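You operate a simulated robot arm through the tools that you are given. There is no shell and no other tool. Be economical: measure what you need, move in short steps, check, and stop when the job is done.

You run a simulated two-armed robot. Do the job below in one go: nothing can be reset, and whatever is moved stays where it is left.

## Task
Measure both windings of test compressor two; tag it GOOD or HOLD.
Fine: plug in with the meter off and switch off after; tag by the winding card, on the plate for test two.

It is judged by the outcome, as a careful person would: the job done as asked, and still so three seconds after it is handed in. It fails if anything else is knocked over, pushed out of place, dropped, spilled or broken.

## Robot
Two 7-joint arms with two-finger parallel grippers on one trunk, on a base that drives. Base frame: it is fixed to the floor where the robot stands at the start and does not move with it; the origin is under the middle of the robot, x ahead of it, y to its left, z up. Units: mm, rad, N and s.
The left shoulder is at the start at [46, 101, 1100], the right one opposite. With the tool pointing down near the work surface each hand reaches from about 240 to 540 mm from the robot's upright axis, wherever it stands, measured 20 degrees to its own side. Places, roughly: insulation tester switch [500, -500, 900]; meter plug (4x3x6 cm) [500, 0, 900]; plate for test two [700, 0, 1000]; terminal socket of test compressor two [600, -300, 900]; winding display [600, 0, 1000]; winding meter [600, 0, 900]; winding meter switch [500, 100, 900]; winding selector [600, 0, 900]. Payload 2.4 kg a hand.
The tool frame of a hand sits at the grasp point between the pads (the TCP): z along the fingers, y along the line on which they close. The tips reach 24 mm beyond it. Largest opening 68 mm; finger width 17, thickness 10; the body of the gripper, 40 by 70 mm, starts 41 mm behind the TCP.
Orientation is that of the tool frame in the base frame, as a unit quaternion [w, x, y, z]. With the fingers straight down and closing along the base's y, the tool's x points along the base's -x, its y along +y and its z along -z.

## Interface
- The arms move only by the tool apply_moves. It takes "left_rows", "right_rows" or both (then of equal length, played together; a hand with none holds still); each is a list of rows, each a list of 7 numbers: the turn, a rotation vector about the base's x, y, z in units of 180 degrees (1.0 is 180 degrees), then the shift along the base's x, y, z in units of 150 mm (1.0 is 150 mm), then the finger opening in mm, from 0 to 68. In form: [[rx, ry, rz, dx, dy, dz, fingers], ...]. A call has 1 to 20 rows; each row is the pose to reach, as a shift and turn from the pose commanded when the call began. A call with a number of a shift or a turn outside -1 to 1 is refused whole. Rows are played at 5 a second. More than 50 mm and 0.15 rad between two rows, or a gripper value outside its range, and nothing of the call is played. A pose out of reach is approached as far as the arm can. The call stops where the force on the tool passes 40 N (or 10 N more than at its start, if that is more) or the arm is blocked; 0.2 s more then pass. Each finger travels about 72 mm/s and halts on what it meets, pressing with about 38 N; the grip force reading is that of the motor and also rises with nothing between the fingers. The clock runs only during rows and for 0.2 s after the last one: add rows that repeat a pose to give the fingers time. It gives the time, the measured TCP pose, the force on the tool (base axes), the opening and the grip force at its end, in the units of the frame above (readings bear some noise), with the torque about the TCP (base axes, N m) and any sound that the robot's microphone picked up.
- Cameras (640 x 400 px; columns grow to the right, rows downward): "scene" is now at [138.3, -23.4, 1292.1]; the picture's right is [-0.18, -0.98, 0.00], its down [-0.40, 0.07, -0.92] and it looks along [0.90, -0.16, -0.40] (base axes); focal length 214 px, centre (320, 200). "left" rides on the left gripper at [84, -11, -75] in its tool frame; the picture's right is [0.13, 0.99, 0.00], its down [-0.60, 0.08, -0.79] and it looks along [-0.79, 0.10, 0.61] (tool axes); focal length 251 px, centre (320, 200). "right" rides on the right gripper at [84, 11, -75] in its tool frame; the picture's right is [-0.13, 0.99, 0.00], its down [-0.60, -0.08, -0.79] and it looks along [-0.79, -0.10, 0.61] (tool axes); focal length 251 px, centre (320, 200). There is no depth. A picture from a camera that has moved, and an enlarged one, comes with that camera's place and axes in the base frame and with its lens. The place of the scene camera against the robot may be out by one fixed shift of up to 25 mm in any direction.
- snapshot(camera): a new picture of that camera. It takes no simulated time.
- lift_body(by): slides the trunk up (or, below 0, down) by that many mm; the arms and the scene camera ride with it, the base frame stays. It gives what a move gives, with no picture.
- drive_base(legs): drives the robot by 1 to 6 legs, each [ahead, left, turn to the left] in mm, mm and rad, along the robot's own axes; the way and the turn of a leg run together, so that a leg with both is an arc; at most 1500 mm and 3.142 rad a leg. The arms and the cameras ride along, it lands a little off, and it stops where it bumps. It gives what a move gives.
- turn_head(pan, tilt): turns the head with the scene camera to pan (to the left, within 1.501 rad either way) and tilt (down, from -0.506 to 1.204), counted from straight ahead of the robot. It gives what a move gives.
- inspect(camera, box): a new picture of the part [left, top, right, bottom] of that camera's present view, enlarged. It takes no simulated time.
- sign_off(): hands the job in; it is judged then, once.

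Work in short steps. Places have to be worked out from the pictures, the camera data and where the tool is seen: move nearer, look again, correct. Check each grasp and each placing, and mend what went wrong. You have 120 turns and 88 pictures in all, those below and enlarged ones among them. Open the grippers and draw the arms clear of the work before you hand the job in, unless the task says otherwise; then end with one line.

The tools are called by a JSON object that holds its "name" and its "arguments". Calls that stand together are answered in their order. apply_moves: Moves the arms, as the interface text tells. Its arguments: {"type":"object","properties":{"left_rows":{"type":"array","items":{"type":"array","items":{"type":"number"}}},"right_rows":{"type":"array","items":{"type":"array","items":{"type":"number"}}}},"required":[]} The other tools are called the same way: lift_body (by) slides the trunk up or down; drive_base (legs) drives the base; turn_head (pan, tilt) turns the head that bears the scene camera; snapshot (camera) takes a picture; inspect (camera, box) takes an enlarged picture of a part of a camera's view; sign_off () hands the job in.

At the start:

```text
clock: 0.0
left_tcp_pos: [368.8, 78.0, 1232.4]
left_tcp_rot: [0.001, -0.001, 1.0, 0.0]
left_ft_force: [-0.3, 0.1, 0.9]
left_torque: [0.03, 0.03, -0.01]
left_grip_width: 67.9
left_grasp_force: 0.0
right_tcp_pos: [351.6, -223.5, 1218.8]
right_tcp_rot: [0.0, -0.001, 1.0, -0.001]
right_ft_force: [0.3, 0.0, 0.2]
right_torque: [-0.03, -0.01, 0.01]
right_grip_width: 68.1
right_grasp_force: 0.0
trunk travel left (down, up): [-315.0, 535.0]
robot x, y, heading: [1.8, 0.7, 0.001]
head pan, tilt: [-0.176, 0.415]
```

scene: 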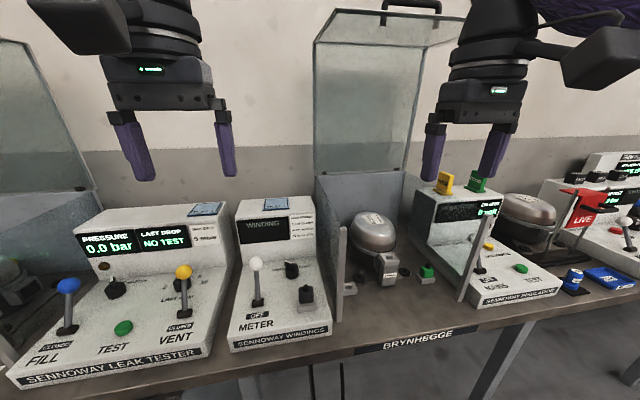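
right: 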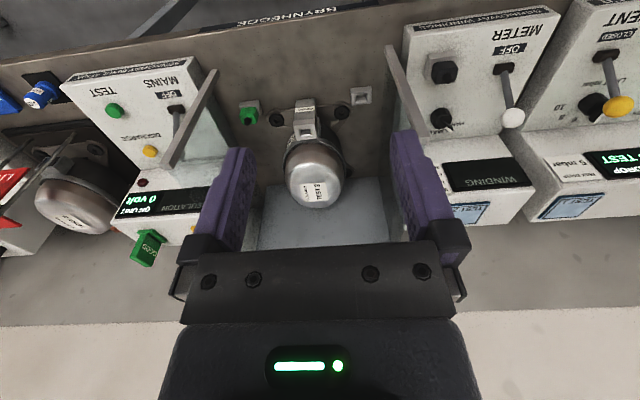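
left: 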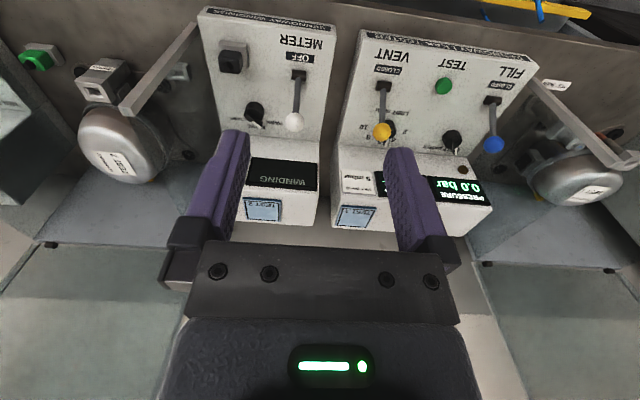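

The winding meter sits in the middle with a white lever, a selector knob, the parked plug and a winding card. I look closer at it and at the compressor in the bay.

{"name": "inspect", "arguments": {"camera": "scene", "box": [220, 180, 340, 360]}}

{"name": "inspect", "arguments": {"camera": "scene", "box": [320, 150, 580, 320]}}

{"name": "inspect", "arguments": {"camera": "left", "box": [180, 0, 360, 230]}}

{"name": "inspect", "arguments": {"camera": "right", "box": [220, 60, 420, 240]}}

```text
2.22 times, centred on (280, 270) of scene
camera zoom: at [138.3, -23.4, 1292.1], right [-0.18, -0.98, 0.0], down [-0.4, 0.07, -0.92], along [0.9, -0.16, -0.4], focal length 477 px, centre (409, 44)
```

zoom: 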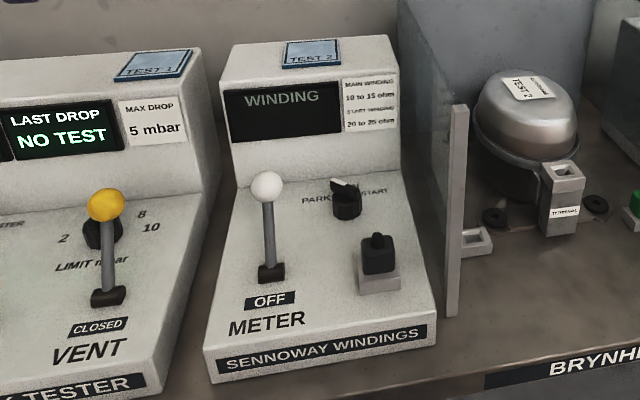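

```text
2.35 times, centred on (450, 235) of scene
camera zoom: at [138.3, -23.4, 1292.1], right [-0.18, -0.98, 0.0], down [-0.4, 0.07, -0.92], along [0.9, -0.16, -0.4], focal length 505 px, centre (14, 118)
```

zoom: 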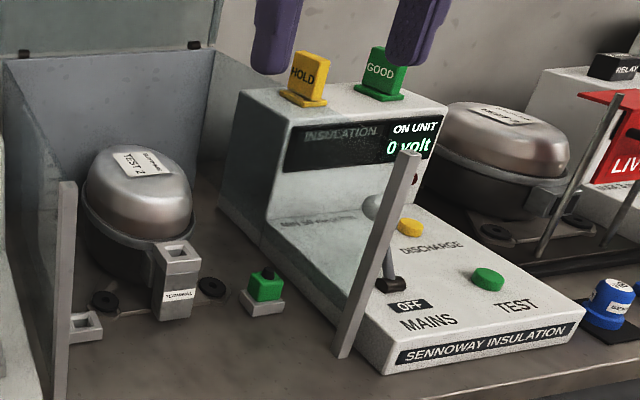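

```text
1.74 times, centred on (270, 115) of left
camera zoom: at [284.7, 66.5, 1306.8], right [-0.13, 0.99, 0.0], down [0.6, 0.08, 0.79], along [0.79, 0.1, -0.61], focal length 437 px, centre (407, 348)
```

zoom: 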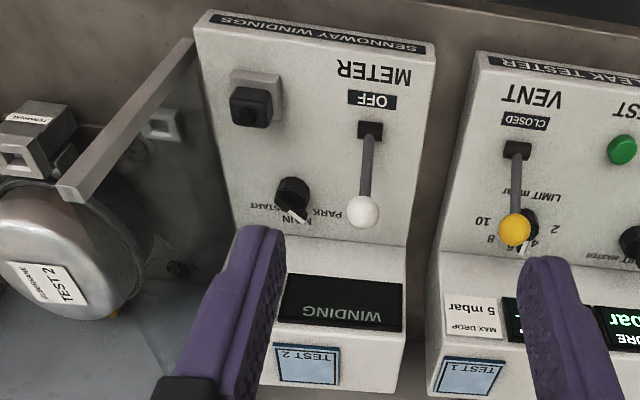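

```text
2.22 times, centred on (320, 150) of right
camera zoom: at [268.6, -211.9, 1293.5], right [0.13, 0.99, 0.0], down [0.6, -0.08, 0.79], along [0.79, -0.1, -0.61], focal length 559 px, centre (320, 311)
```

zoom: 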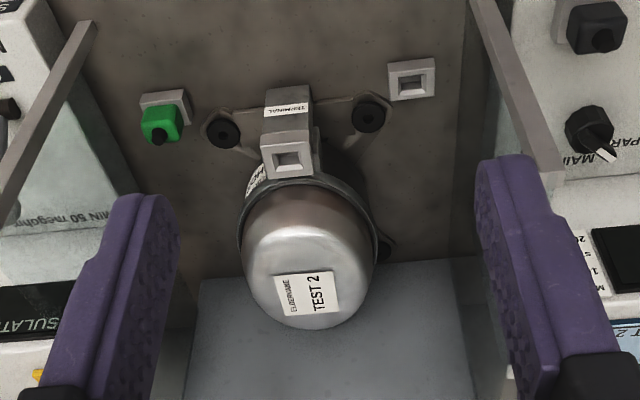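

The card reads main 10–15, start 20–25 ohm. Before driving closer I look down to see how much room there is between base and bench.

{"name": "turn_head", "arguments": {"pan": 0.0, "tilt": 1.2}}

{"name": "snapshot", "arguments": {"camera": "scene"}}

```text
clock: 1.1
left_tcp_pos: [368.2, 78.4, 1232.3]
left_tcp_rot: [0.0, -0.001, 1.0, -0.001]
left_ft_force: [-0.6, -0.1, 0.5]
left_torque: [0.02, 0.02, 0.02]
left_grip_width: 68.1
left_grasp_force: 0.2
right_tcp_pos: [353.0, -223.8, 1219.2]
right_tcp_rot: [0.0, 0.0, 1.0, 0.0]
right_ft_force: [-0.4, -0.7, -0.1]
right_torque: [0.0, -0.04, -0.01]
right_grip_width: 68.3
right_grasp_force: 0.1
trunk travel left (down, up): [-315.0, 535.0]
robot x, y, heading: [-2.1, 2.7, 0.0]
head pan, tilt: [0.0, 1.201]
```

```text
80 pictures are left
camera scene: at [103.3, -7.1, 1230.8], right [0.0, -1.0, 0.0], down [-0.93, 0.0, -0.36], along [0.36, 0.0, -0.93], focal length 214 px, centre (320, 200)
```

scene: 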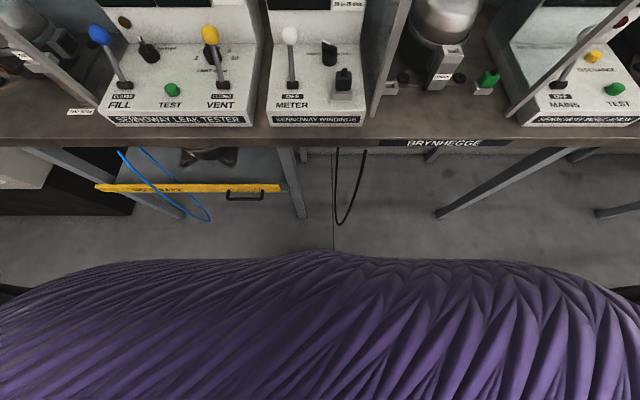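

The bench edge is near x=355 and the robot's body front near x=130–270, so there is room. I drive 110 ahead and 100 to the right, which puts the plug, terminal, switch and plate all in reach.

{"name": "drive_base", "arguments": {"legs": [[110, -100, 0]]}}

{"name": "turn_head", "arguments": {"pan": 0.1, "tilt": 0.7}}

{"name": "snapshot", "arguments": {"camera": "scene"}}

{"name": "snapshot", "arguments": {"camera": "left"}}

{"name": "snapshot", "arguments": {"camera": "right"}}

```text
clock: 2.5
left_tcp_pos: [478.8, -22.6, 1232.9]
left_tcp_rot: [0.0, -0.001, 1.0, -0.001]
left_ft_force: [0.0, 0.0, -0.5]
left_torque: [-0.04, 0.03, 0.01]
left_grip_width: 68.1
left_grasp_force: 0.1
right_tcp_pos: [462.7, -323.5, 1219.4]
right_tcp_rot: [0.0, -0.001, 1.0, 0.0]
right_ft_force: [-0.1, -0.3, 0.8]
right_torque: [-0.02, 0.02, -0.01]
right_grip_width: 68.0
right_grasp_force: 0.0
trunk travel left (down, up): [-315.0, 535.0]
robot x, y, heading: [110.1, -100.0, 0.001]
head pan, tilt: [0.0, 1.201]
```

```text
clock: 3.4
left_tcp_pos: [479.7, -22.7, 1231.5]
left_tcp_rot: [0.001, -0.001, 1.0, -0.002]
left_ft_force: [0.7, -0.4, -0.6]
left_torque: [0.02, -0.02, -0.01]
left_grip_width: 68.2
left_grasp_force: 0.0
right_tcp_pos: [460.9, -323.6, 1219.3]
right_tcp_rot: [0.001, 0.0, 1.0, 0.001]
right_ft_force: [0.5, 0.2, 0.7]
right_torque: [0.0, 0.03, -0.01]
right_grip_width: 68.1
right_grasp_force: 0.2
trunk travel left (down, up): [-315.0, 535.0]
robot x, y, heading: [110.8, -101.2, 0.003]
head pan, tilt: [0.099, 0.7]
```

```text
79 pictures are left
camera scene: at [242.0, -98.2, 1266.6], right [0.1, -1.0, 0.0], down [-0.64, -0.06, -0.76], along [0.76, 0.08, -0.65], focal length 214 px, centre (320, 200)
```

scene: 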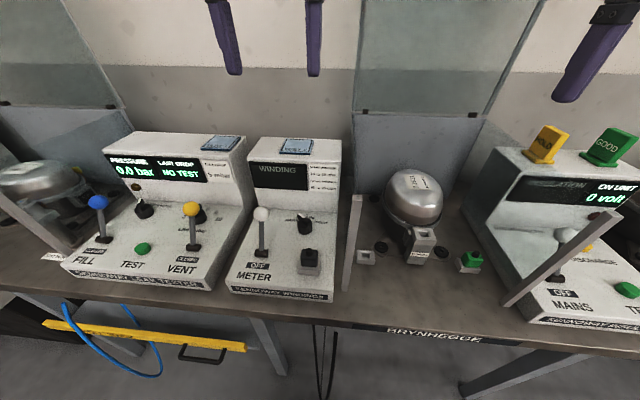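

```text
78 pictures are left
camera left: at [394.9, -33.0, 1306.8], right [-0.13, 0.99, 0.0], down [0.6, 0.08, 0.79], along [0.79, 0.1, -0.61], focal length 251 px, centre (320, 200)
```

left: 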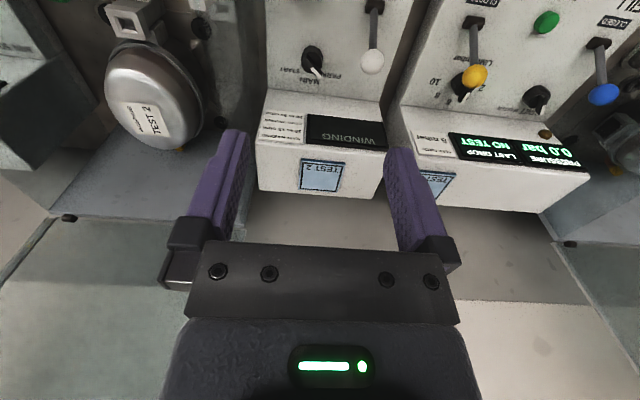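

```text
77 pictures are left
camera right: at [378.8, -311.4, 1293.5], right [0.13, 0.99, 0.0], down [0.6, -0.08, 0.79], along [0.79, -0.1, -0.61], focal length 251 px, centre (320, 200)
```

right: 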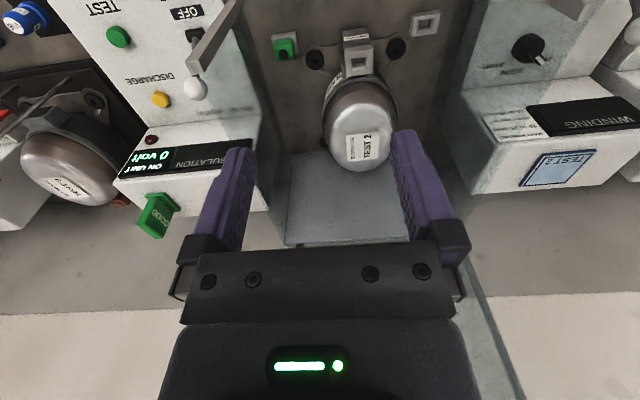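

Triangulated: plug about (481,-51,896), terminal socket (544,-275,925), switch ball (544,56,946), selector (578,-22,890), plate (697,7,1023). I move the left hand aside and the right hand toward the plug, staying high.

{"name": "apply_moves", "arguments": {"left_rows": [[0, 0, 0, -0.1, 0.25, 0, 68], [0, 0, 0, -0.2, 0.5, 0, 68], [0, 0, 0, -0.3, 0.75, 0, 68], [0, 0, 0, -0.3, 1.0, 0, 68], [0, 0, 0, -0.3, 1.0, 0, 68]], "right_rows": [[0, 0, 0, 0, 0.2, 0, 68], [0, 0, 0, 0, 0.4, 0, 68], [0, 0, 0, 0, 0.6, 0, 68], [0, 0, 0, 0, 0.8, 0, 68], [0, 0, 0, 0, 1.0, 0, 68]]}}

{"name": "apply_moves", "arguments": {"right_rows": [[0, 0, 0, 0, 0.25, -0.25, 68], [0, 0, 0, 0, 0.5, -0.5, 68], [0, 0, 0, 0.05, 0.8, -0.7, 68], [0, 0, 0, 0.05, 0.8, -1.0, 68], [0, 0, 0, 0.05, 0.8, -1.0, 68]]}}

{"name": "snapshot", "arguments": {"camera": "right"}}

{"name": "snapshot", "arguments": {"camera": "left"}}

```text
clock: 4.6
left_tcp_pos: [433.4, 130.1, 1232.2]
left_tcp_rot: [0.001, 0.0, 1.0, -0.001]
left_ft_force: [0.7, 0.1, 0.8]
left_torque: [0.0, 0.01, 0.02]
left_grip_width: 68.3
left_grasp_force: 0.0
right_tcp_pos: [461.7, -172.0, 1219.2]
right_tcp_rot: [0.0, 0.001, 1.0, 0.0]
right_ft_force: [0.9, -0.5, 0.3]
right_torque: [0.0, -0.03, 0.02]
right_grip_width: 68.0
right_grasp_force: 0.1
trunk travel left (down, up): [-315.0, 535.0]
robot x, y, heading: [112.9, -98.5, -0.004]
head pan, tilt: [0.099, 0.7]
```

```text
refused: row 1 steps farther than a row can; nothing moved
```

```text
76 pictures are left
camera right: at [379.0, -160.8, 1293.2], right [0.13, 0.99, 0.0], down [0.6, -0.08, 0.79], along [0.79, -0.1, -0.61], focal length 251 px, centre (320, 200)
```

right: 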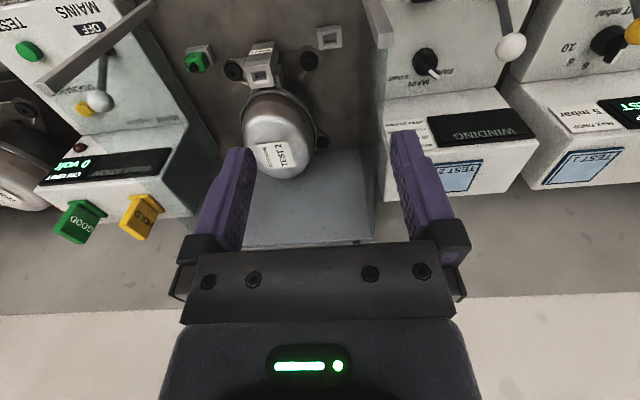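

```text
75 pictures are left
camera left: at [349.7, 117.5, 1306.2], right [-0.13, 0.99, 0.0], down [0.6, 0.08, 0.79], along [0.79, 0.1, -0.61], focal length 251 px, centre (320, 200)
```

left: 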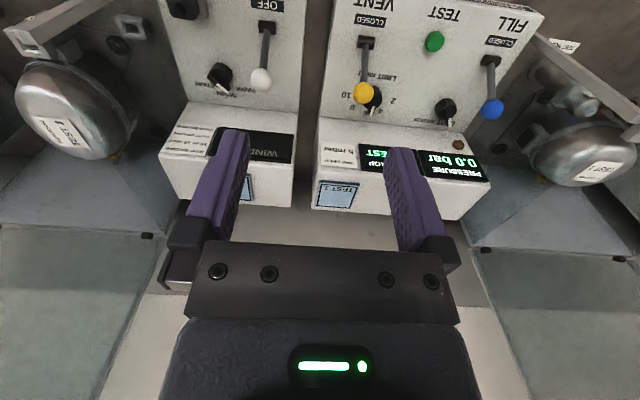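

The second call was refused for step size; I repeat it in smaller steps.

{"name": "apply_moves", "arguments": {"right_rows": [[0, 0, 0, 0, 0.2, -0.2, 68], [0, 0, 0, 0, 0.4, -0.4, 68], [0, 0, 0, 0, 0.6, -0.6, 68], [0, 0, 0, 0, 0.8, -0.8, 68], [0, 0, 0, 0, 0.8, -1.0, 68], [0, 0, 0, 0, 0.8, -1.0, 68]]}}

{"name": "snapshot", "arguments": {"camera": "right"}}

{"name": "inspect", "arguments": {"camera": "scene", "box": [220, 130, 400, 310]}}

```text
clock: 6.0
left_tcp_pos: [432.6, 127.5, 1231.7]
left_tcp_rot: [0.001, -0.001, 1.0, -0.001]
left_ft_force: [0.8, -0.4, 0.8]
left_torque: [0.01, 0.01, -0.01]
left_grip_width: 68.1
left_grasp_force: 0.0
right_tcp_pos: [462.5, -52.7, 1068.9]
right_tcp_rot: [0.0, 0.001, 1.0, 0.0]
right_ft_force: [-0.2, 0.9, 0.7]
right_torque: [-0.01, -0.03, 0.02]
right_grip_width: 68.0
right_grasp_force: 0.0
trunk travel left (down, up): [-315.0, 535.0]
robot x, y, heading: [110.0, -98.3, 0.001]
head pan, tilt: [0.099, 0.7]
```

```text
74 pictures are left
camera right: at [378.9, -41.4, 1143.4], right [0.13, 0.99, 0.0], down [0.6, -0.08, 0.79], along [0.79, -0.1, -0.61], focal length 251 px, centre (320, 200)
```

right: 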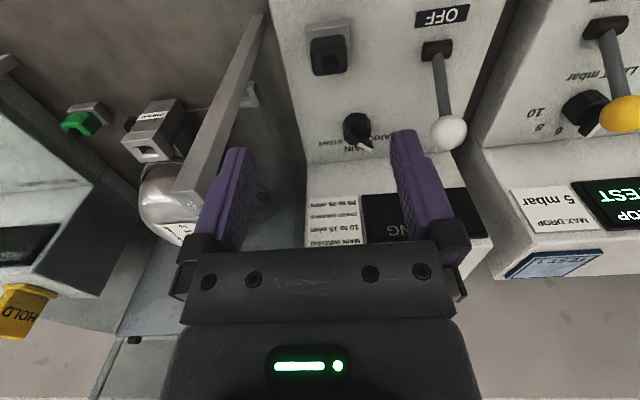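

```text
2.22 times, centred on (310, 220) of scene
camera zoom: at [242.1, -98.1, 1266.7], right [0.1, -0.99, 0.0], down [-0.64, -0.06, -0.76], along [0.76, 0.08, -0.64], focal length 477 px, centre (342, 156)
```

zoom: 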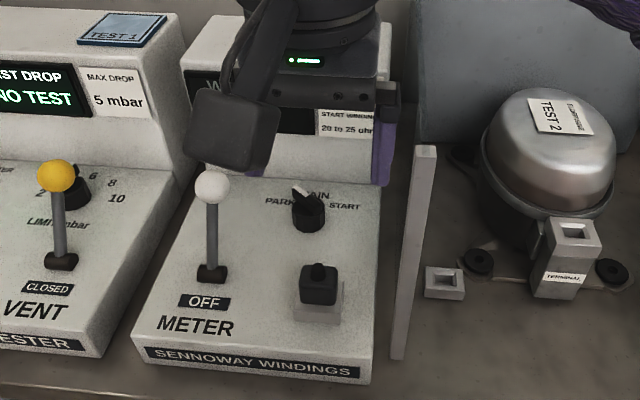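

The selector shows PARK left, MAIN middle, START right, and it points at PARK. I zoom on the plug to fix its position and its orientation.

{"name": "inspect", "arguments": {"camera": "right", "box": [280, 0, 440, 160]}}

```text
2.50 times, centred on (360, 80) of right
camera zoom: at [378.9, -41.4, 1143.4], right [0.13, 0.99, 0.0], down [0.6, -0.08, 0.79], along [0.79, -0.1, -0.61], focal length 629 px, centre (220, 500)
```

zoom: 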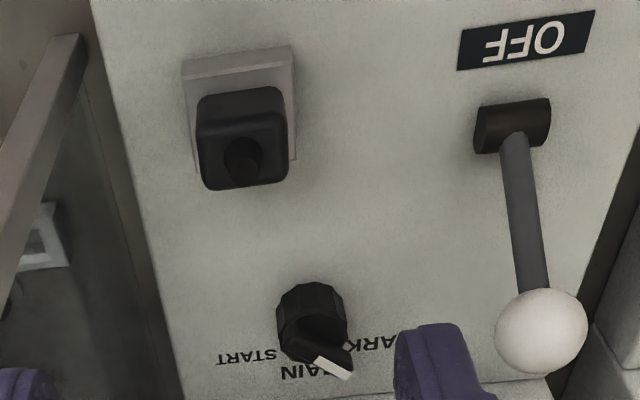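

The plug block is about 30 mm wide in y, top near z≈915 at (481,-46). I descend to just above it, opened fingers straddling it, and look again.

{"name": "apply_moves", "arguments": {"right_rows": [[0, 0, 0, 0.06, 0.02, -0.2, 68], [0, 0, 0, 0.125, 0.04, -0.45, 68], [0, 0, 0, 0.125, 0.04, -0.68, 68], [0, 0, 0, 0.125, 0.04, -0.68, 68]]}}

{"name": "snapshot", "arguments": {"camera": "right"}}

{"name": "inspect", "arguments": {"camera": "scene", "box": [240, 190, 360, 310]}}

```text
clock: 7.0
left_tcp_pos: [433.4, 127.7, 1232.5]
left_tcp_rot: [0.001, -0.001, 1.0, -0.001]
left_ft_force: [0.6, 0.8, -1.3]
left_torque: [-0.02, -0.01, 0.0]
left_grip_width: 67.9
left_grasp_force: 0.0
right_tcp_pos: [481.3, -46.0, 968.3]
right_tcp_rot: [0.001, 0.001, 1.0, 0.001]
right_ft_force: [-0.7, -0.4, 0.3]
right_torque: [-0.01, 0.0, -0.03]
right_grip_width: 67.7
right_grasp_force: 0.1
trunk travel left (down, up): [-315.0, 535.0]
robot x, y, heading: [107.9, -97.8, -0.004]
head pan, tilt: [0.099, 0.7]
```

```text
71 pictures are left
camera right: at [397.5, -34.7, 1041.5], right [0.13, 0.99, 0.0], down [0.6, -0.08, 0.79], along [0.79, -0.1, -0.61], focal length 251 px, centre (320, 200)
```

right: 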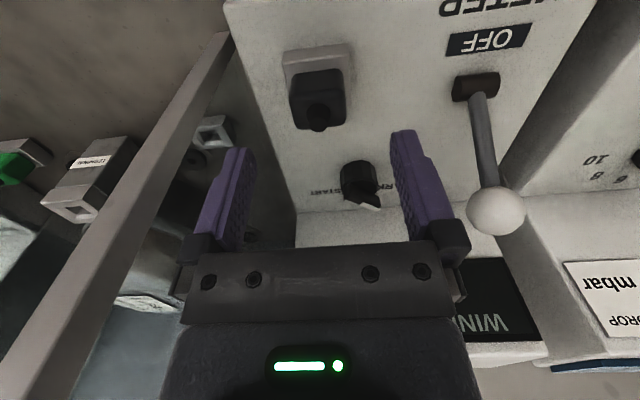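

```text
3.33 times, centred on (300, 250) of scene
camera zoom: at [242.1, -98.0, 1266.7], right [0.1, -0.99, 0.0], down [-0.64, -0.06, -0.76], along [0.76, 0.08, -0.64], focal length 715 px, centre (387, 33)
```

zoom: 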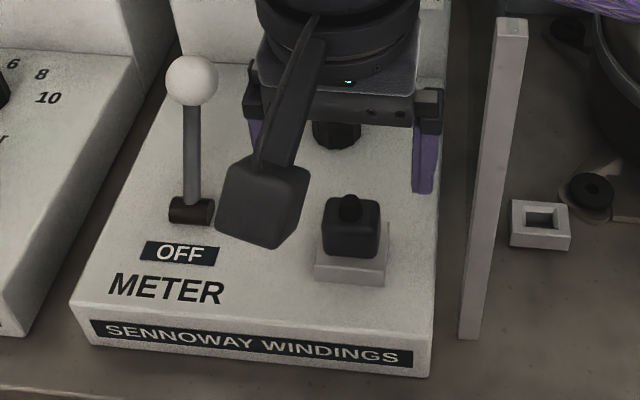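

Plug is centred between the fingers in y; I zoom to judge its x and height against the fingertips.

{"name": "inspect", "arguments": {"camera": "right", "box": [250, 30, 410, 190]}}

```text
2.50 times, centred on (330, 110) of right
camera zoom: at [397.5, -34.7, 1041.5], right [0.13, 0.99, 0.0], down [0.6, -0.08, 0.79], along [0.79, -0.1, -0.61], focal length 629 px, centre (295, 425)
```

zoom: 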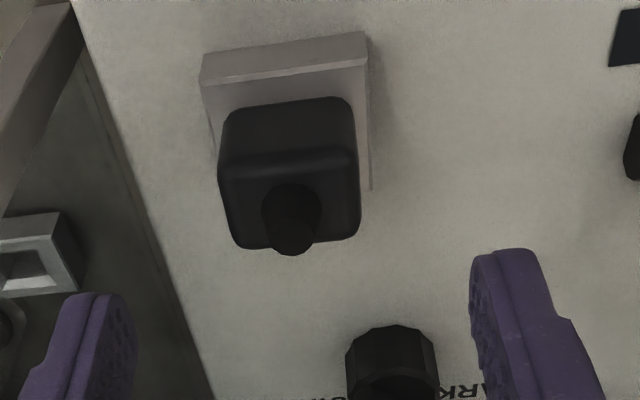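

Best fit: plug top (478,-45,~915), holder top near 895. I lower to TCP z≈926 and close on the plug.

{"name": "apply_moves", "arguments": {"right_rows": [[0, 0, 0, -0.02, 0, -0.15, 68], [0, 0, 0, -0.02, 0, -0.28, 68], [0, 0, 0, -0.02, 0, -0.28, 68]]}}

{"name": "inspect", "arguments": {"camera": "right", "box": [220, 30, 420, 190]}}

{"name": "inspect", "arguments": {"camera": "scene", "box": [260, 190, 360, 290]}}

```text
clock: 7.8
left_tcp_pos: [432.9, 128.6, 1234.7]
left_tcp_rot: [0.001, -0.001, 1.0, -0.001]
left_ft_force: [0.5, 0.1, 0.6]
left_torque: [0.02, 0.01, 0.02]
left_grip_width: 68.0
left_grasp_force: 0.0
right_tcp_pos: [481.3, -44.2, 934.2]
right_tcp_rot: [0.009, 0.002, 1.0, 0.005]
right_ft_force: [-0.1, -0.5, 0.6]
right_torque: [0.02, 0.02, -0.02]
right_grip_width: 67.8
right_grasp_force: 0.1
trunk travel left (down, up): [-315.0, 535.0]
robot x, y, heading: [110.9, -102.5, -0.003]
head pan, tilt: [0.099, 0.7]
```

```text
2.50 times, centred on (320, 110) of right
camera zoom: at [396.1, -33.3, 1007.4], right [0.13, 0.99, 0.01], down [0.59, -0.09, 0.8], along [0.8, -0.1, -0.59], focal length 629 px, centre (320, 425)
```

zoom: 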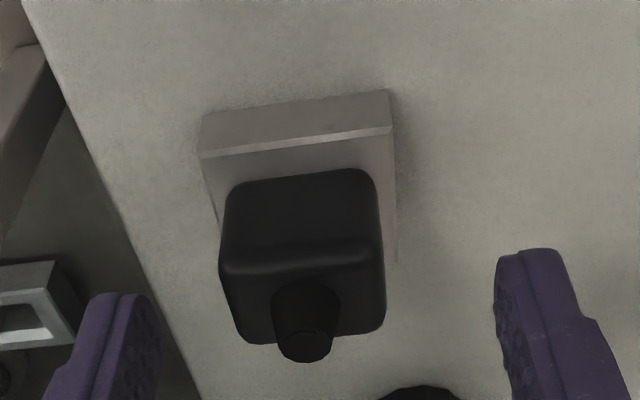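

```text
4.00 times, centred on (310, 240) of scene
camera zoom: at [240.9, -97.0, 1268.8], right [0.1, -0.99, 0.0], down [-0.64, -0.06, -0.77], along [0.76, 0.08, -0.64], focal length 858 px, centre (360, 40)
```

zoom: 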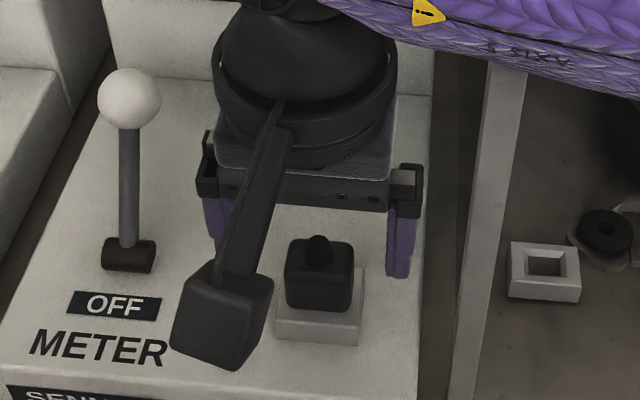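

The arm stopped short (934) with a slight tilt, apparently at a joint limit with this hand on the far side. I rise and shift the base left so the plug sits on the right arm's own side.

{"name": "apply_moves", "arguments": {"right_rows": [[0, 0, 0, 0, 0, 0.3, 68], [0, 0, 0, 0, 0, 0.6, 68], [0, 0, 0, 0, 0, 0.9, 68], [0, 0, 0, 0, 0, 0.9, 68]]}}

{"name": "drive_base", "arguments": {"legs": [[0, 150, 0]]}}

```text
clock: 8.8
left_tcp_pos: [433.8, 128.3, 1230.6]
left_tcp_rot: [0.0, -0.001, 1.0, -0.001]
left_ft_force: [-0.1, -0.5, -0.5]
left_torque: [0.0, -0.02, 0.02]
left_grip_width: 68.2
left_grasp_force: 0.0
right_tcp_pos: [476.7, -44.5, 1059.5]
right_tcp_rot: [0.0, 0.0, 1.0, -0.001]
right_ft_force: [0.6, 0.4, 0.9]
right_torque: [0.02, 0.01, 0.01]
right_grip_width: 67.8
right_grasp_force: 0.1
trunk travel left (down, up): [-315.0, 535.0]
robot x, y, heading: [109.3, -100.8, -0.001]
head pan, tilt: [0.099, 0.7]
```

```text
clock: 10.2
left_tcp_pos: [433.4, 279.1, 1230.6]
left_tcp_rot: [0.001, 0.0, 1.0, -0.001]
left_ft_force: [-0.1, -0.3, 0.2]
left_torque: [0.01, 0.02, 0.03]
left_grip_width: 68.4
left_grasp_force: 0.0
right_tcp_pos: [478.4, 103.9, 1059.4]
right_tcp_rot: [0.001, 0.001, 1.0, 0.0]
right_ft_force: [-0.6, 0.2, 0.7]
right_torque: [-0.02, 0.02, -0.01]
right_grip_width: 68.3
right_grasp_force: 0.0
trunk travel left (down, up): [-315.0, 535.0]
robot x, y, heading: [111.0, 48.3, -0.001]
head pan, tilt: [0.099, 0.7]
```

Now I bring the hand back over the plug and lower it.

{"name": "apply_moves", "arguments": {"right_rows": [[0, 0, 0, 0, -0.25, 0, 68], [0, 0, 0, 0, -0.5, 0, 68], [0, 0, 0, 0, -0.75, 0, 68], [0, 0, 0, 0, -0.993, 0, 68], [0, 0, 0, 0, -0.993, -0.25, 68], [0, 0, 0, 0, -0.993, -0.5, 68], [0, 0, 0, 0, -0.993, -0.7, 68], [0, 0, 0, 0, -0.993, -0.87, 68], [0, 0, 0, 0, -0.993, -0.87, 68]]}}

{"name": "inspect", "arguments": {"camera": "right", "box": [220, 50, 420, 210]}}

{"name": "snapshot", "arguments": {"camera": "scene"}}

```text
clock: 12.2
left_tcp_pos: [423.9, 280.9, 1234.0]
left_tcp_rot: [0.004, 0.0, 1.0, -0.002]
left_ft_force: [0.1, 0.6, 0.8]
left_torque: [0.03, 0.01, -0.03]
left_grip_width: 67.8
left_grasp_force: 0.1
right_tcp_pos: [473.0, -42.7, 934.6]
right_tcp_rot: [0.007, -0.001, 1.0, 0.0]
right_ft_force: [-0.7, 1.4, 0.0]
right_torque: [-0.03, -0.01, 0.0]
right_grip_width: 68.1
right_grasp_force: 0.1
trunk travel left (down, up): [-315.0, 535.0]
robot x, y, heading: [110.5, 50.4, -0.003]
head pan, tilt: [0.099, 0.7]
```

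```text
2.50 times, centred on (320, 130) of right
camera zoom: at [387.5, -31.1, 1007.7], right [0.13, 0.99, 0.0], down [0.59, -0.08, 0.8], along [0.79, -0.1, -0.6], focal length 629 px, centre (320, 375)
```

zoom: 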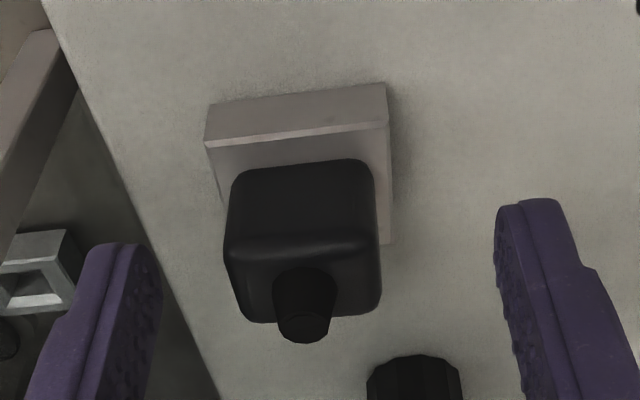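

```text
65 pictures are left
camera scene: at [232.5, 54.8, 1268.5], right [0.1, -1.0, 0.0], down [-0.64, -0.07, -0.77], along [0.77, 0.07, -0.64], focal length 214 px, centre (320, 200)
```

scene: 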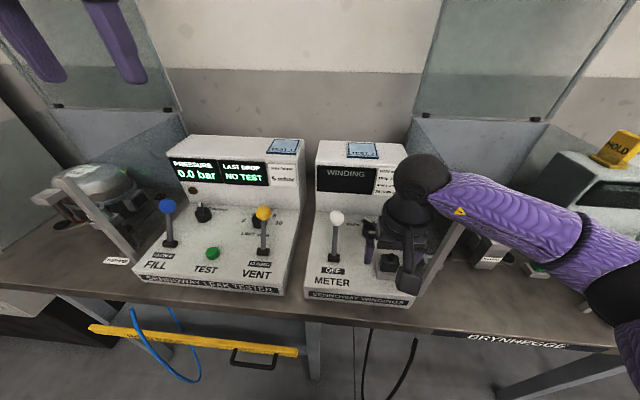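

Left hand and camera shifted back by ~10 mm: the whole trunk is being pushed, so the right forearm/elbow is pressing on the bench or bay post. I back up at once and then raise the trunk to get the elbow higher.

{"name": "apply_moves", "arguments": {"right_rows": [[0, 0, 0, 0, 0, 0.2, 68], [0, 0, 0, 0, 0, 0.5, 68], [0, 0, 0, 0, 0, 0.8, 68], [0, 0, 0, 0, 0, 1.0, 68], [0, 0, 0, 0, 0, 1.0, 68]]}}

{"name": "lift_body", "arguments": {"by": 200}}

{"name": "turn_head", "arguments": {"pan": -0.2, "tilt": 0.8}}

{"name": "snapshot", "arguments": {"camera": "scene"}}

```text
clock: 13.4
left_tcp_pos: [434.2, 276.4, 1231.7]
left_tcp_rot: [0.0, -0.001, 1.0, -0.001]
left_ft_force: [-0.7, 0.2, 0.2]
left_torque: [0.01, 0.01, 0.01]
left_grip_width: 68.3
left_grasp_force: 0.0
right_tcp_pos: [478.4, -43.9, 1079.2]
right_tcp_rot: [-0.001, 0.0, 1.0, 0.0]
right_ft_force: [0.3, 0.1, -0.6]
right_torque: [-0.02, 0.0, -0.02]
right_grip_width: 68.0
right_grasp_force: 0.1
trunk travel left (down, up): [-315.0, 535.0]
robot x, y, heading: [111.7, 50.6, -0.002]
head pan, tilt: [0.099, 0.7]
```

```text
clock: 15.6
left_tcp_pos: [433.1, 277.5, 1431.4]
left_tcp_rot: [0.0, -0.001, 1.0, -0.002]
left_ft_force: [0.2, 0.0, -0.3]
left_torque: [0.03, -0.01, -0.01]
left_grip_width: 68.0
left_grasp_force: 0.0
right_tcp_pos: [477.9, -44.5, 1278.7]
right_tcp_rot: [0.0, 0.001, 1.0, 0.001]
right_ft_force: [-0.7, -0.3, -0.1]
right_torque: [0.02, 0.02, -0.01]
right_grip_width: 68.1
right_grasp_force: 0.0
trunk travel left (down, up): [-515.0, 335.0]
robot x, y, heading: [106.9, 52.3, 0.001]
head pan, tilt: [0.099, 0.7]
```

```text
clock: 16.4
left_tcp_pos: [433.6, 277.4, 1431.3]
left_tcp_rot: [0.0, -0.001, 1.0, 0.0]
left_ft_force: [-0.6, -0.3, 0.1]
left_torque: [0.04, 0.06, -0.01]
left_grip_width: 68.3
left_grasp_force: 0.0
right_tcp_pos: [478.2, -45.4, 1277.8]
right_tcp_rot: [0.001, 0.001, 1.0, 0.0]
right_ft_force: [-0.6, -0.4, 0.2]
right_torque: [0.01, 0.01, -0.02]
right_grip_width: 68.2
right_grasp_force: 0.1
trunk travel left (down, up): [-515.0, 335.0]
robot x, y, heading: [110.7, 51.3, 0.001]
head pan, tilt: [-0.201, 0.799]
```

```text
64 pictures are left
camera scene: at [210.1, 27.1, 1459.8], right [-0.2, -0.98, 0.0], down [-0.7, 0.14, -0.7], along [0.68, -0.14, -0.72], focal length 214 px, centre (320, 200)
```

scene: 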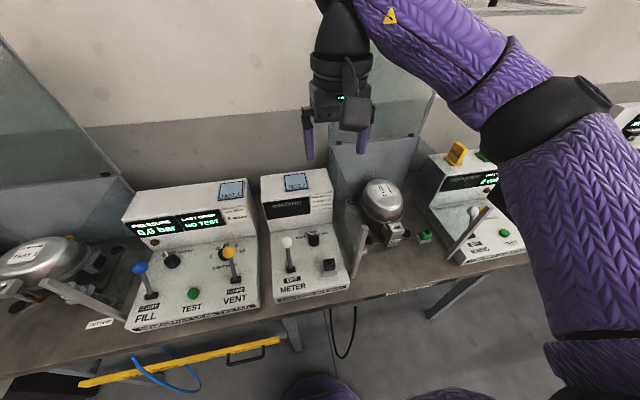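

Nothing appears displaced. I lower the hand again from the raised trunk, in two stages.

{"name": "apply_moves", "arguments": {"right_rows": [[0, 0, 0, 0, 0, -0.3, 68], [0, 0, 0, 0, 0, -0.6, 68], [0, 0, 0, 0, 0, -0.9, 68], [0, 0, 0, 0, 0, -1.0, 68]]}}

{"name": "apply_moves", "arguments": {"right_rows": [[0, 0, 0, 0, 0, -0.3, 68], [0, 0, 0, 0, 0, -0.6, 68], [0, 0, 0, 0, 0, -0.9, 68], [0, 0, 0, 0, 0, -1.0, 68]]}}

{"name": "snapshot", "arguments": {"camera": "scene"}}

```text
clock: 17.4
left_tcp_pos: [433.6, 277.2, 1432.2]
left_tcp_rot: [0.001, -0.001, 1.0, 0.0]
left_ft_force: [0.0, 0.0, -0.3]
left_torque: [0.01, -0.01, -0.01]
left_grip_width: 67.8
left_grasp_force: 0.1
right_tcp_pos: [477.5, -45.3, 1128.8]
right_tcp_rot: [-0.001, 0.0, 1.0, -0.001]
right_ft_force: [0.1, 0.1, -0.7]
right_torque: [-0.03, 0.04, -0.01]
right_grip_width: 68.1
right_grasp_force: 0.0
trunk travel left (down, up): [-515.0, 335.0]
robot x, y, heading: [107.2, 51.6, 0.0]
head pan, tilt: [-0.201, 0.799]
```

```text
clock: 18.4
left_tcp_pos: [433.7, 277.8, 1430.7]
left_tcp_rot: [0.001, -0.001, 1.0, -0.001]
left_ft_force: [-0.5, -0.3, -0.2]
left_torque: [-0.01, -0.02, 0.01]
left_grip_width: 68.0
left_grasp_force: 0.1
right_tcp_pos: [477.6, -44.9, 977.8]
right_tcp_rot: [0.0, 0.0, 1.0, 0.0]
right_ft_force: [0.8, -0.2, -0.1]
right_torque: [-0.01, 0.02, 0.01]
right_grip_width: 68.1
right_grasp_force: 0.0
trunk travel left (down, up): [-515.0, 335.0]
robot x, y, heading: [109.9, 50.8, 0.006]
head pan, tilt: [-0.201, 0.799]
```

```text
63 pictures are left
camera scene: at [210.0, 27.0, 1459.8], right [-0.2, -0.98, 0.0], down [-0.7, 0.14, -0.7], along [0.68, -0.14, -0.72], focal length 214 px, centre (320, 200)
```

scene: 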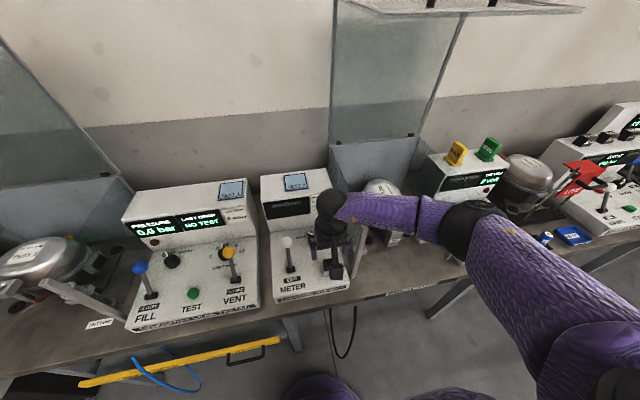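

The forearm runs close above the bay post (top ≈1053), which likely blocked it. I raise the trunk another 150 so the forearm slopes up more, then descend again.

{"name": "lift_body", "arguments": {"by": 150}}

{"name": "apply_moves", "arguments": {"right_rows": [[0, 0, 0, 0, 0, -0.3, 68], [0, 0, 0, 0, 0, -0.6, 68], [0, 0, 0, 0, 0, -0.9, 68], [0, 0, 0, 0, 0, -1.0, 68]]}}

{"name": "apply_moves", "arguments": {"right_rows": [[0, 0, 0, 0, 0, -0.15, 68], [0, 0, 0, 0, 0, -0.34, 68], [0, 0, 0, 0, 0, -0.34, 68]]}}

{"name": "inspect", "arguments": {"camera": "right", "box": [220, 50, 420, 210]}}

{"name": "snapshot", "arguments": {"camera": "scene"}}

```text
clock: 20.1
left_tcp_pos: [434.7, 277.7, 1581.4]
left_tcp_rot: [0.001, -0.001, 1.0, -0.001]
left_ft_force: [-0.2, 0.3, 0.1]
left_torque: [0.0, -0.01, 0.0]
left_grip_width: 68.0
left_grasp_force: 0.0
right_tcp_pos: [478.2, -44.5, 1128.6]
right_tcp_rot: [0.0, 0.001, 1.0, 0.0]
right_ft_force: [0.2, -0.2, 0.4]
right_torque: [-0.01, 0.0, 0.01]
right_grip_width: 68.1
right_grasp_force: 0.0
trunk travel left (down, up): [-665.0, 185.0]
robot x, y, heading: [113.1, 49.9, 0.004]
head pan, tilt: [-0.201, 0.799]
```

```text
clock: 21.1
left_tcp_pos: [433.8, 277.4, 1580.9]
left_tcp_rot: [0.001, -0.001, 1.0, 0.0]
left_ft_force: [-0.2, 0.2, 0.1]
left_torque: [0.01, 0.02, -0.01]
left_grip_width: 67.8
left_grasp_force: 0.1
right_tcp_pos: [476.6, -43.8, 984.6]
right_tcp_rot: [0.0, -0.001, 1.0, 0.001]
right_ft_force: [0.1, 0.3, -0.2]
right_torque: [0.01, -0.04, 0.02]
right_grip_width: 68.0
right_grasp_force: 0.0
right hand out of reach, approached as far as the arm can: row 4
trunk travel left (down, up): [-665.0, 185.0]
robot x, y, heading: [111.6, 55.2, -0.0]
head pan, tilt: [-0.201, 0.799]
```

```text
clock: 21.9
left_tcp_pos: [432.5, 276.8, 1581.9]
left_tcp_rot: [0.001, -0.001, 1.0, 0.0]
left_ft_force: [0.1, -0.2, -0.8]
left_torque: [0.0, -0.02, -0.01]
left_grip_width: 67.8
left_grasp_force: 0.0
right_tcp_pos: [452.2, -52.4, 959.0]
right_tcp_rot: [0.0, 0.0, 1.0, 0.0]
right_ft_force: [0.3, 0.3, 0.2]
right_torque: [0.01, 0.03, -0.04]
right_grip_width: 68.0
right_grasp_force: 0.0
right hand out of reach, approached as far as the arm can: row 1, 2, 3
trunk travel left (down, up): [-665.0, 185.0]
robot x, y, heading: [111.9, 52.1, -0.001]
head pan, tilt: [-0.201, 0.799]
```

```text
2.50 times, centred on (320, 130) of right
camera zoom: at [369.0, -40.3, 1032.6], right [0.13, 0.99, 0.0], down [0.6, -0.08, 0.79], along [0.79, -0.1, -0.61], focal length 629 px, centre (320, 375)
```

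zoom: 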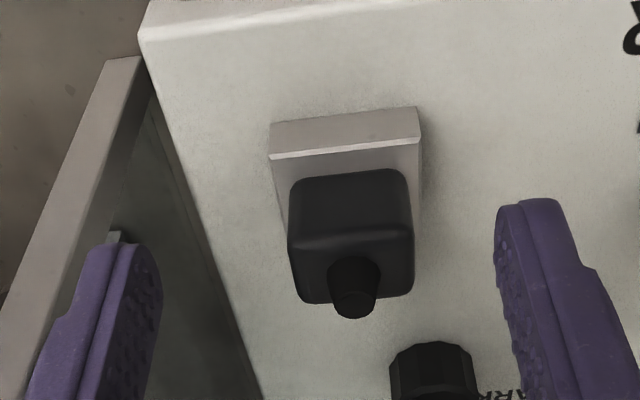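

```text
61 pictures are left
camera scene: at [202.5, 27.0, 1610.0], right [-0.2, -0.98, 0.0], down [-0.7, 0.14, -0.7], along [0.68, -0.14, -0.72], focal length 214 px, centre (320, 200)
```

scene: 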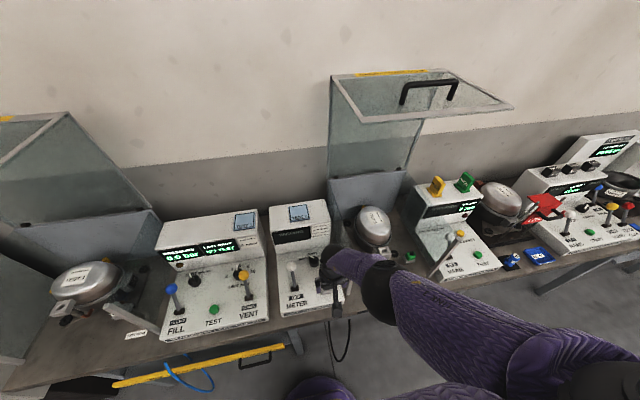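

That is too high for the reach. I raise the hand, lower the trunk by 90, re-aim over the plug and try again.

{"name": "apply_moves", "arguments": {"right_rows": [[0, 0, 0, 0, 0, 0.3, 68], [0, 0, 0, 0, 0, 0.6, 68], [0, 0, 0, 0, 0, 0.9, 68], [0, 0, 0, 0, 0, 1.0, 68]]}}

{"name": "lift_body", "arguments": {"by": -90}}

```text
clock: 22.9
left_tcp_pos: [432.1, 277.8, 1581.0]
left_tcp_rot: [0.0, -0.001, 1.0, -0.002]
left_ft_force: [0.1, 0.3, -0.3]
left_torque: [0.01, 0.02, 0.02]
left_grip_width: 67.8
left_grasp_force: 0.0
right_tcp_pos: [451.9, -53.8, 1109.8]
right_tcp_rot: [0.0, 0.001, 1.0, 0.0]
right_ft_force: [1.0, -0.4, -0.1]
right_torque: [0.01, 0.0, -0.04]
right_grip_width: 67.8
right_grasp_force: 0.0
trunk travel left (down, up): [-665.0, 185.0]
robot x, y, heading: [110.1, 47.8, -0.005]
head pan, tilt: [-0.201, 0.799]
```

```text
clock: 24.2
left_tcp_pos: [433.5, 278.0, 1491.5]
left_tcp_rot: [0.001, 0.0, 1.0, -0.001]
left_ft_force: [0.0, 0.2, -0.2]
left_torque: [0.0, -0.02, 0.01]
left_grip_width: 68.0
left_grasp_force: 0.0
right_tcp_pos: [452.5, -52.5, 1019.8]
right_tcp_rot: [0.0, 0.001, 1.0, -0.001]
right_ft_force: [-0.8, -0.1, -0.6]
right_torque: [-0.04, 0.01, -0.01]
right_grip_width: 68.0
right_grasp_force: 0.0
trunk travel left (down, up): [-575.0, 275.0]
robot x, y, heading: [110.4, 48.7, -0.002]
head pan, tilt: [-0.201, 0.799]
```

{"name": "apply_moves", "arguments": {"right_rows": [[0, 0, 0, 0.17, 0.05, 0, 68], [0, 0, 0, 0.17, 0.05, -0.2, 68], [0, 0, 0, 0.17, 0.05, -0.4, 68], [0, 0, 0, 0.17, 0.05, -0.6, 68], [0, 0, 0, 0.17, 0.05, -0.6, 68]]}}

{"name": "inspect", "arguments": {"camera": "right", "box": [220, 50, 420, 210]}}

{"name": "inspect", "arguments": {"camera": "scene", "box": [240, 180, 480, 330]}}

```text
clock: 25.4
left_tcp_pos: [433.7, 277.4, 1491.1]
left_tcp_rot: [0.001, -0.002, 1.0, -0.001]
left_ft_force: [-0.5, -0.8, 0.2]
left_torque: [-0.01, 0.03, -0.01]
left_grip_width: 67.9
left_grasp_force: 0.1
right_tcp_pos: [478.0, -44.9, 928.6]
right_tcp_rot: [0.0, 0.001, 1.0, 0.0]
right_ft_force: [0.3, -0.7, -0.3]
right_torque: [0.01, -0.03, -0.02]
right_grip_width: 68.0
right_grasp_force: 0.0
trunk travel left (down, up): [-575.0, 275.0]
robot x, y, heading: [112.3, 52.7, -0.002]
head pan, tilt: [-0.201, 0.799]
```

```text
2.50 times, centred on (320, 130) of right
camera zoom: at [394.3, -33.1, 1002.9], right [0.13, 0.99, 0.0], down [0.6, -0.08, 0.79], along [0.79, -0.1, -0.61], focal length 629 px, centre (320, 375)
```

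zoom: 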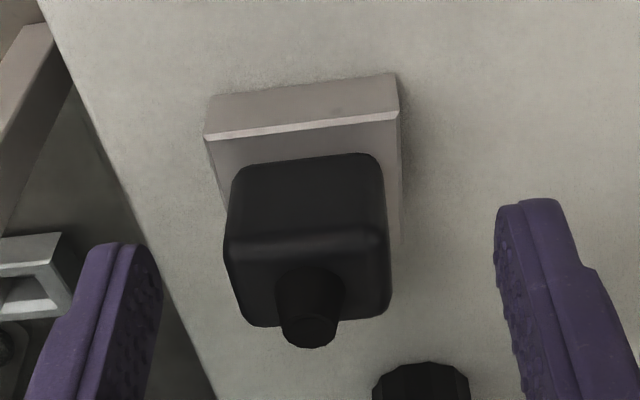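

```text
2.67 times, centred on (360, 255) of scene
camera zoom: at [206.1, 26.9, 1520.0], right [-0.2, -0.98, 0.0], down [-0.7, 0.14, -0.7], along [0.68, -0.14, -0.72], focal length 572 px, centre (213, 53)
```

zoom: 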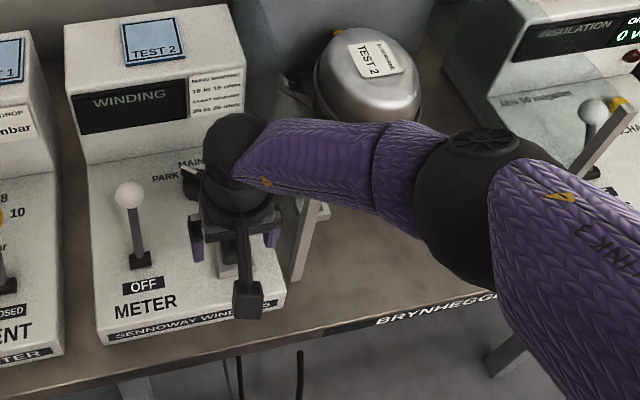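

Reached cleanly. The block spans z≈895–920 and is centred at (475,-45). I go 6 mm lower and close the fingers.

{"name": "apply_moves", "arguments": {"right_rows": [[0, 0, 0, -0.02, 0, -0.04, 68], [0, 0, 0, -0.02, 0, -0.04, 48], [0, 0, 0, -0.02, 0, -0.04, 36], [0, 0, 0, -0.02, 0, -0.04, 20], [0, 0, 0, -0.02, 0, -0.04, 10], [0, 0, 0, -0.02, 0, -0.04, 10]]}}

{"name": "inspect", "arguments": {"camera": "right", "box": [220, 50, 420, 210]}}

```text
clock: 26.8
left_tcp_pos: [434.5, 277.1, 1491.8]
left_tcp_rot: [0.001, -0.001, 1.0, -0.001]
left_ft_force: [0.3, -0.3, 0.1]
left_torque: [0.0, -0.02, 0.01]
left_grip_width: 67.9
left_grasp_force: 0.0
right_tcp_pos: [474.1, -45.9, 921.6]
right_tcp_rot: [-0.001, 0.001, 1.0, 0.0]
right_ft_force: [-0.3, -4.3, 0.2]
right_torque: [-0.15, 0.01, -0.03]
right_grip_width: 30.6
right_grasp_force: 37.7
trunk travel left (down, up): [-575.0, 275.0]
robot x, y, heading: [113.5, 48.8, -0.005]
head pan, tilt: [-0.201, 0.799]
```

```text
2.50 times, centred on (320, 130) of right
camera zoom: at [390.7, -33.7, 997.0], right [0.13, 0.99, 0.0], down [0.6, -0.08, 0.79], along [0.79, -0.1, -0.61], focal length 629 px, centre (320, 375)
```

zoom: 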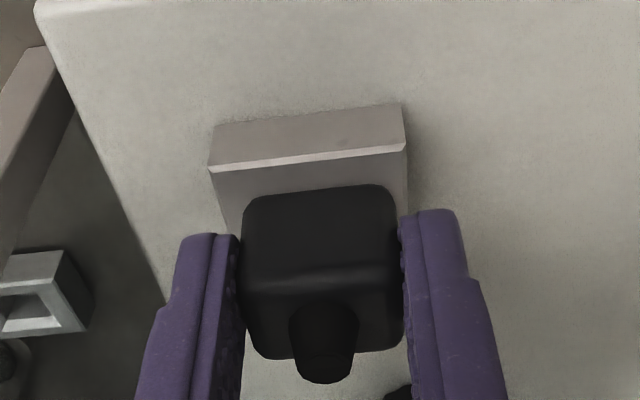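

Gripped at 30.6 mm. I pull straight up slowly, then higher.

{"name": "apply_moves", "arguments": {"right_rows": [[0, 0, 0, 0, 0, 0.08, 10], [0, 0, 0, 0, 0, 0.16, 10], [0, 0, 0, 0, 0, 0.3, 10], [0, 0, 0, 0, 0, 0.55, 10], [0, 0, 0, 0, 0, 0.8, 10], [0, 0, 0, 0, 0, 1.0, 10], [0, 0, 0, 0, 0, 1.0, 10]]}}

{"name": "snapshot", "arguments": {"camera": "right"}}

```text
clock: 28.4
left_tcp_pos: [433.4, 277.3, 1492.1]
left_tcp_rot: [0.002, -0.001, 1.0, -0.001]
left_ft_force: [-0.3, -1.0, 0.2]
left_torque: [0.0, -0.01, -0.01]
left_grip_width: 67.9
left_grasp_force: 0.1
right_tcp_pos: [475.6, -46.0, 1072.1]
right_tcp_rot: [0.001, 0.001, 1.0, 0.0]
right_ft_force: [-0.2, -0.1, 0.0]
right_torque: [0.03, 0.02, 0.01]
right_grip_width: 30.5
right_grasp_force: 37.8
trunk travel left (down, up): [-575.0, 275.0]
robot x, y, heading: [110.4, 49.0, -0.001]
head pan, tilt: [-0.201, 0.799]
```

```text
57 pictures are left
camera right: at [392.0, -34.1, 1146.6], right [0.13, 0.99, 0.0], down [0.6, -0.08, 0.79], along [0.79, -0.1, -0.61], focal length 251 px, centre (320, 200)
```

right: 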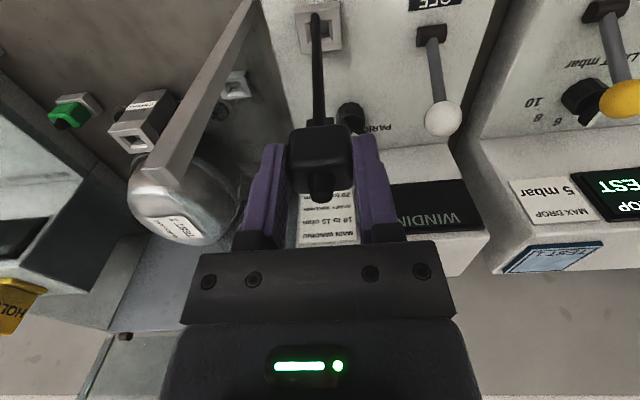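

The plug is out, on a lead. I raise it well above the bay post and drive the base right by 150.

{"name": "apply_moves", "arguments": {"right_rows": [[0, 0, 0, 0, 0, 0.3, 10], [0, 0, 0, 0, 0, 0.6, 10], [0, 0, 0, 0, 0, 0.8, 10]]}}

{"name": "drive_base", "arguments": {"legs": [[0, -150, 0]]}}

{"name": "snapshot", "arguments": {"camera": "right"}}

{"name": "snapshot", "arguments": {"camera": "scene"}}

```text
clock: 29.2
left_tcp_pos: [433.5, 277.0, 1491.0]
left_tcp_rot: [0.0, -0.001, 1.0, -0.001]
left_ft_force: [-0.3, 0.4, 0.0]
left_torque: [-0.01, 0.0, -0.04]
left_grip_width: 68.1
left_grasp_force: 0.0
right_tcp_pos: [473.6, -45.5, 1194.0]
right_tcp_rot: [0.0, 0.001, 1.0, 0.001]
right_ft_force: [-0.4, 0.1, -0.1]
right_torque: [0.0, 0.01, 0.01]
right_grip_width: 30.6
right_grasp_force: 38.3
trunk travel left (down, up): [-575.0, 275.0]
robot x, y, heading: [112.2, 50.8, 0.002]
head pan, tilt: [-0.201, 0.799]
```

```text
clock: 30.5
left_tcp_pos: [433.6, 126.7, 1491.6]
left_tcp_rot: [0.001, -0.001, 1.0, 0.0]
left_ft_force: [0.4, -0.5, 0.1]
left_torque: [0.0, -0.01, -0.01]
left_grip_width: 67.9
left_grasp_force: 0.1
right_tcp_pos: [474.2, -195.5, 1193.5]
right_tcp_rot: [0.0, 0.001, 1.0, 0.001]
right_ft_force: [0.0, -0.6, 1.0]
right_torque: [0.02, 0.01, 0.02]
right_grip_width: 30.7
right_grasp_force: 37.6
trunk travel left (down, up): [-575.0, 275.0]
robot x, y, heading: [111.9, -100.2, 0.003]
head pan, tilt: [-0.201, 0.799]
```

```text
56 pictures are left
camera right: at [391.2, -183.8, 1267.6], right [0.13, 0.99, 0.0], down [0.6, -0.08, 0.79], along [0.79, -0.1, -0.61], focal length 251 px, centre (320, 200)
```

right: 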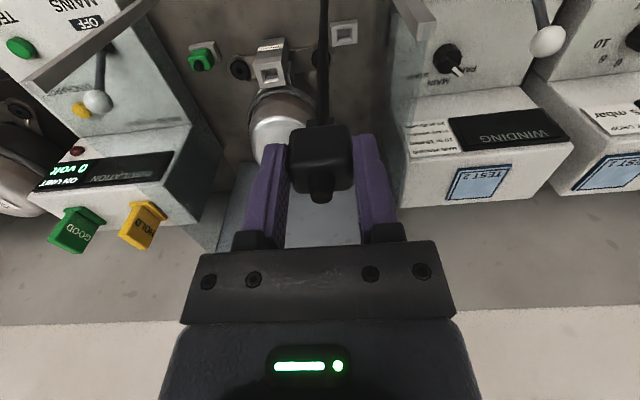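

```text
55 pictures are left
camera scene: at [206.1, -123.6, 1519.9], right [-0.2, -0.98, 0.0], down [-0.7, 0.14, -0.7], along [0.68, -0.14, -0.72], focal length 214 px, centre (320, 200)
```

scene: 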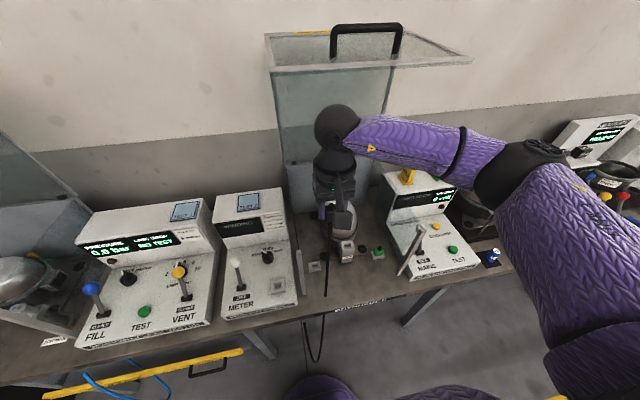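

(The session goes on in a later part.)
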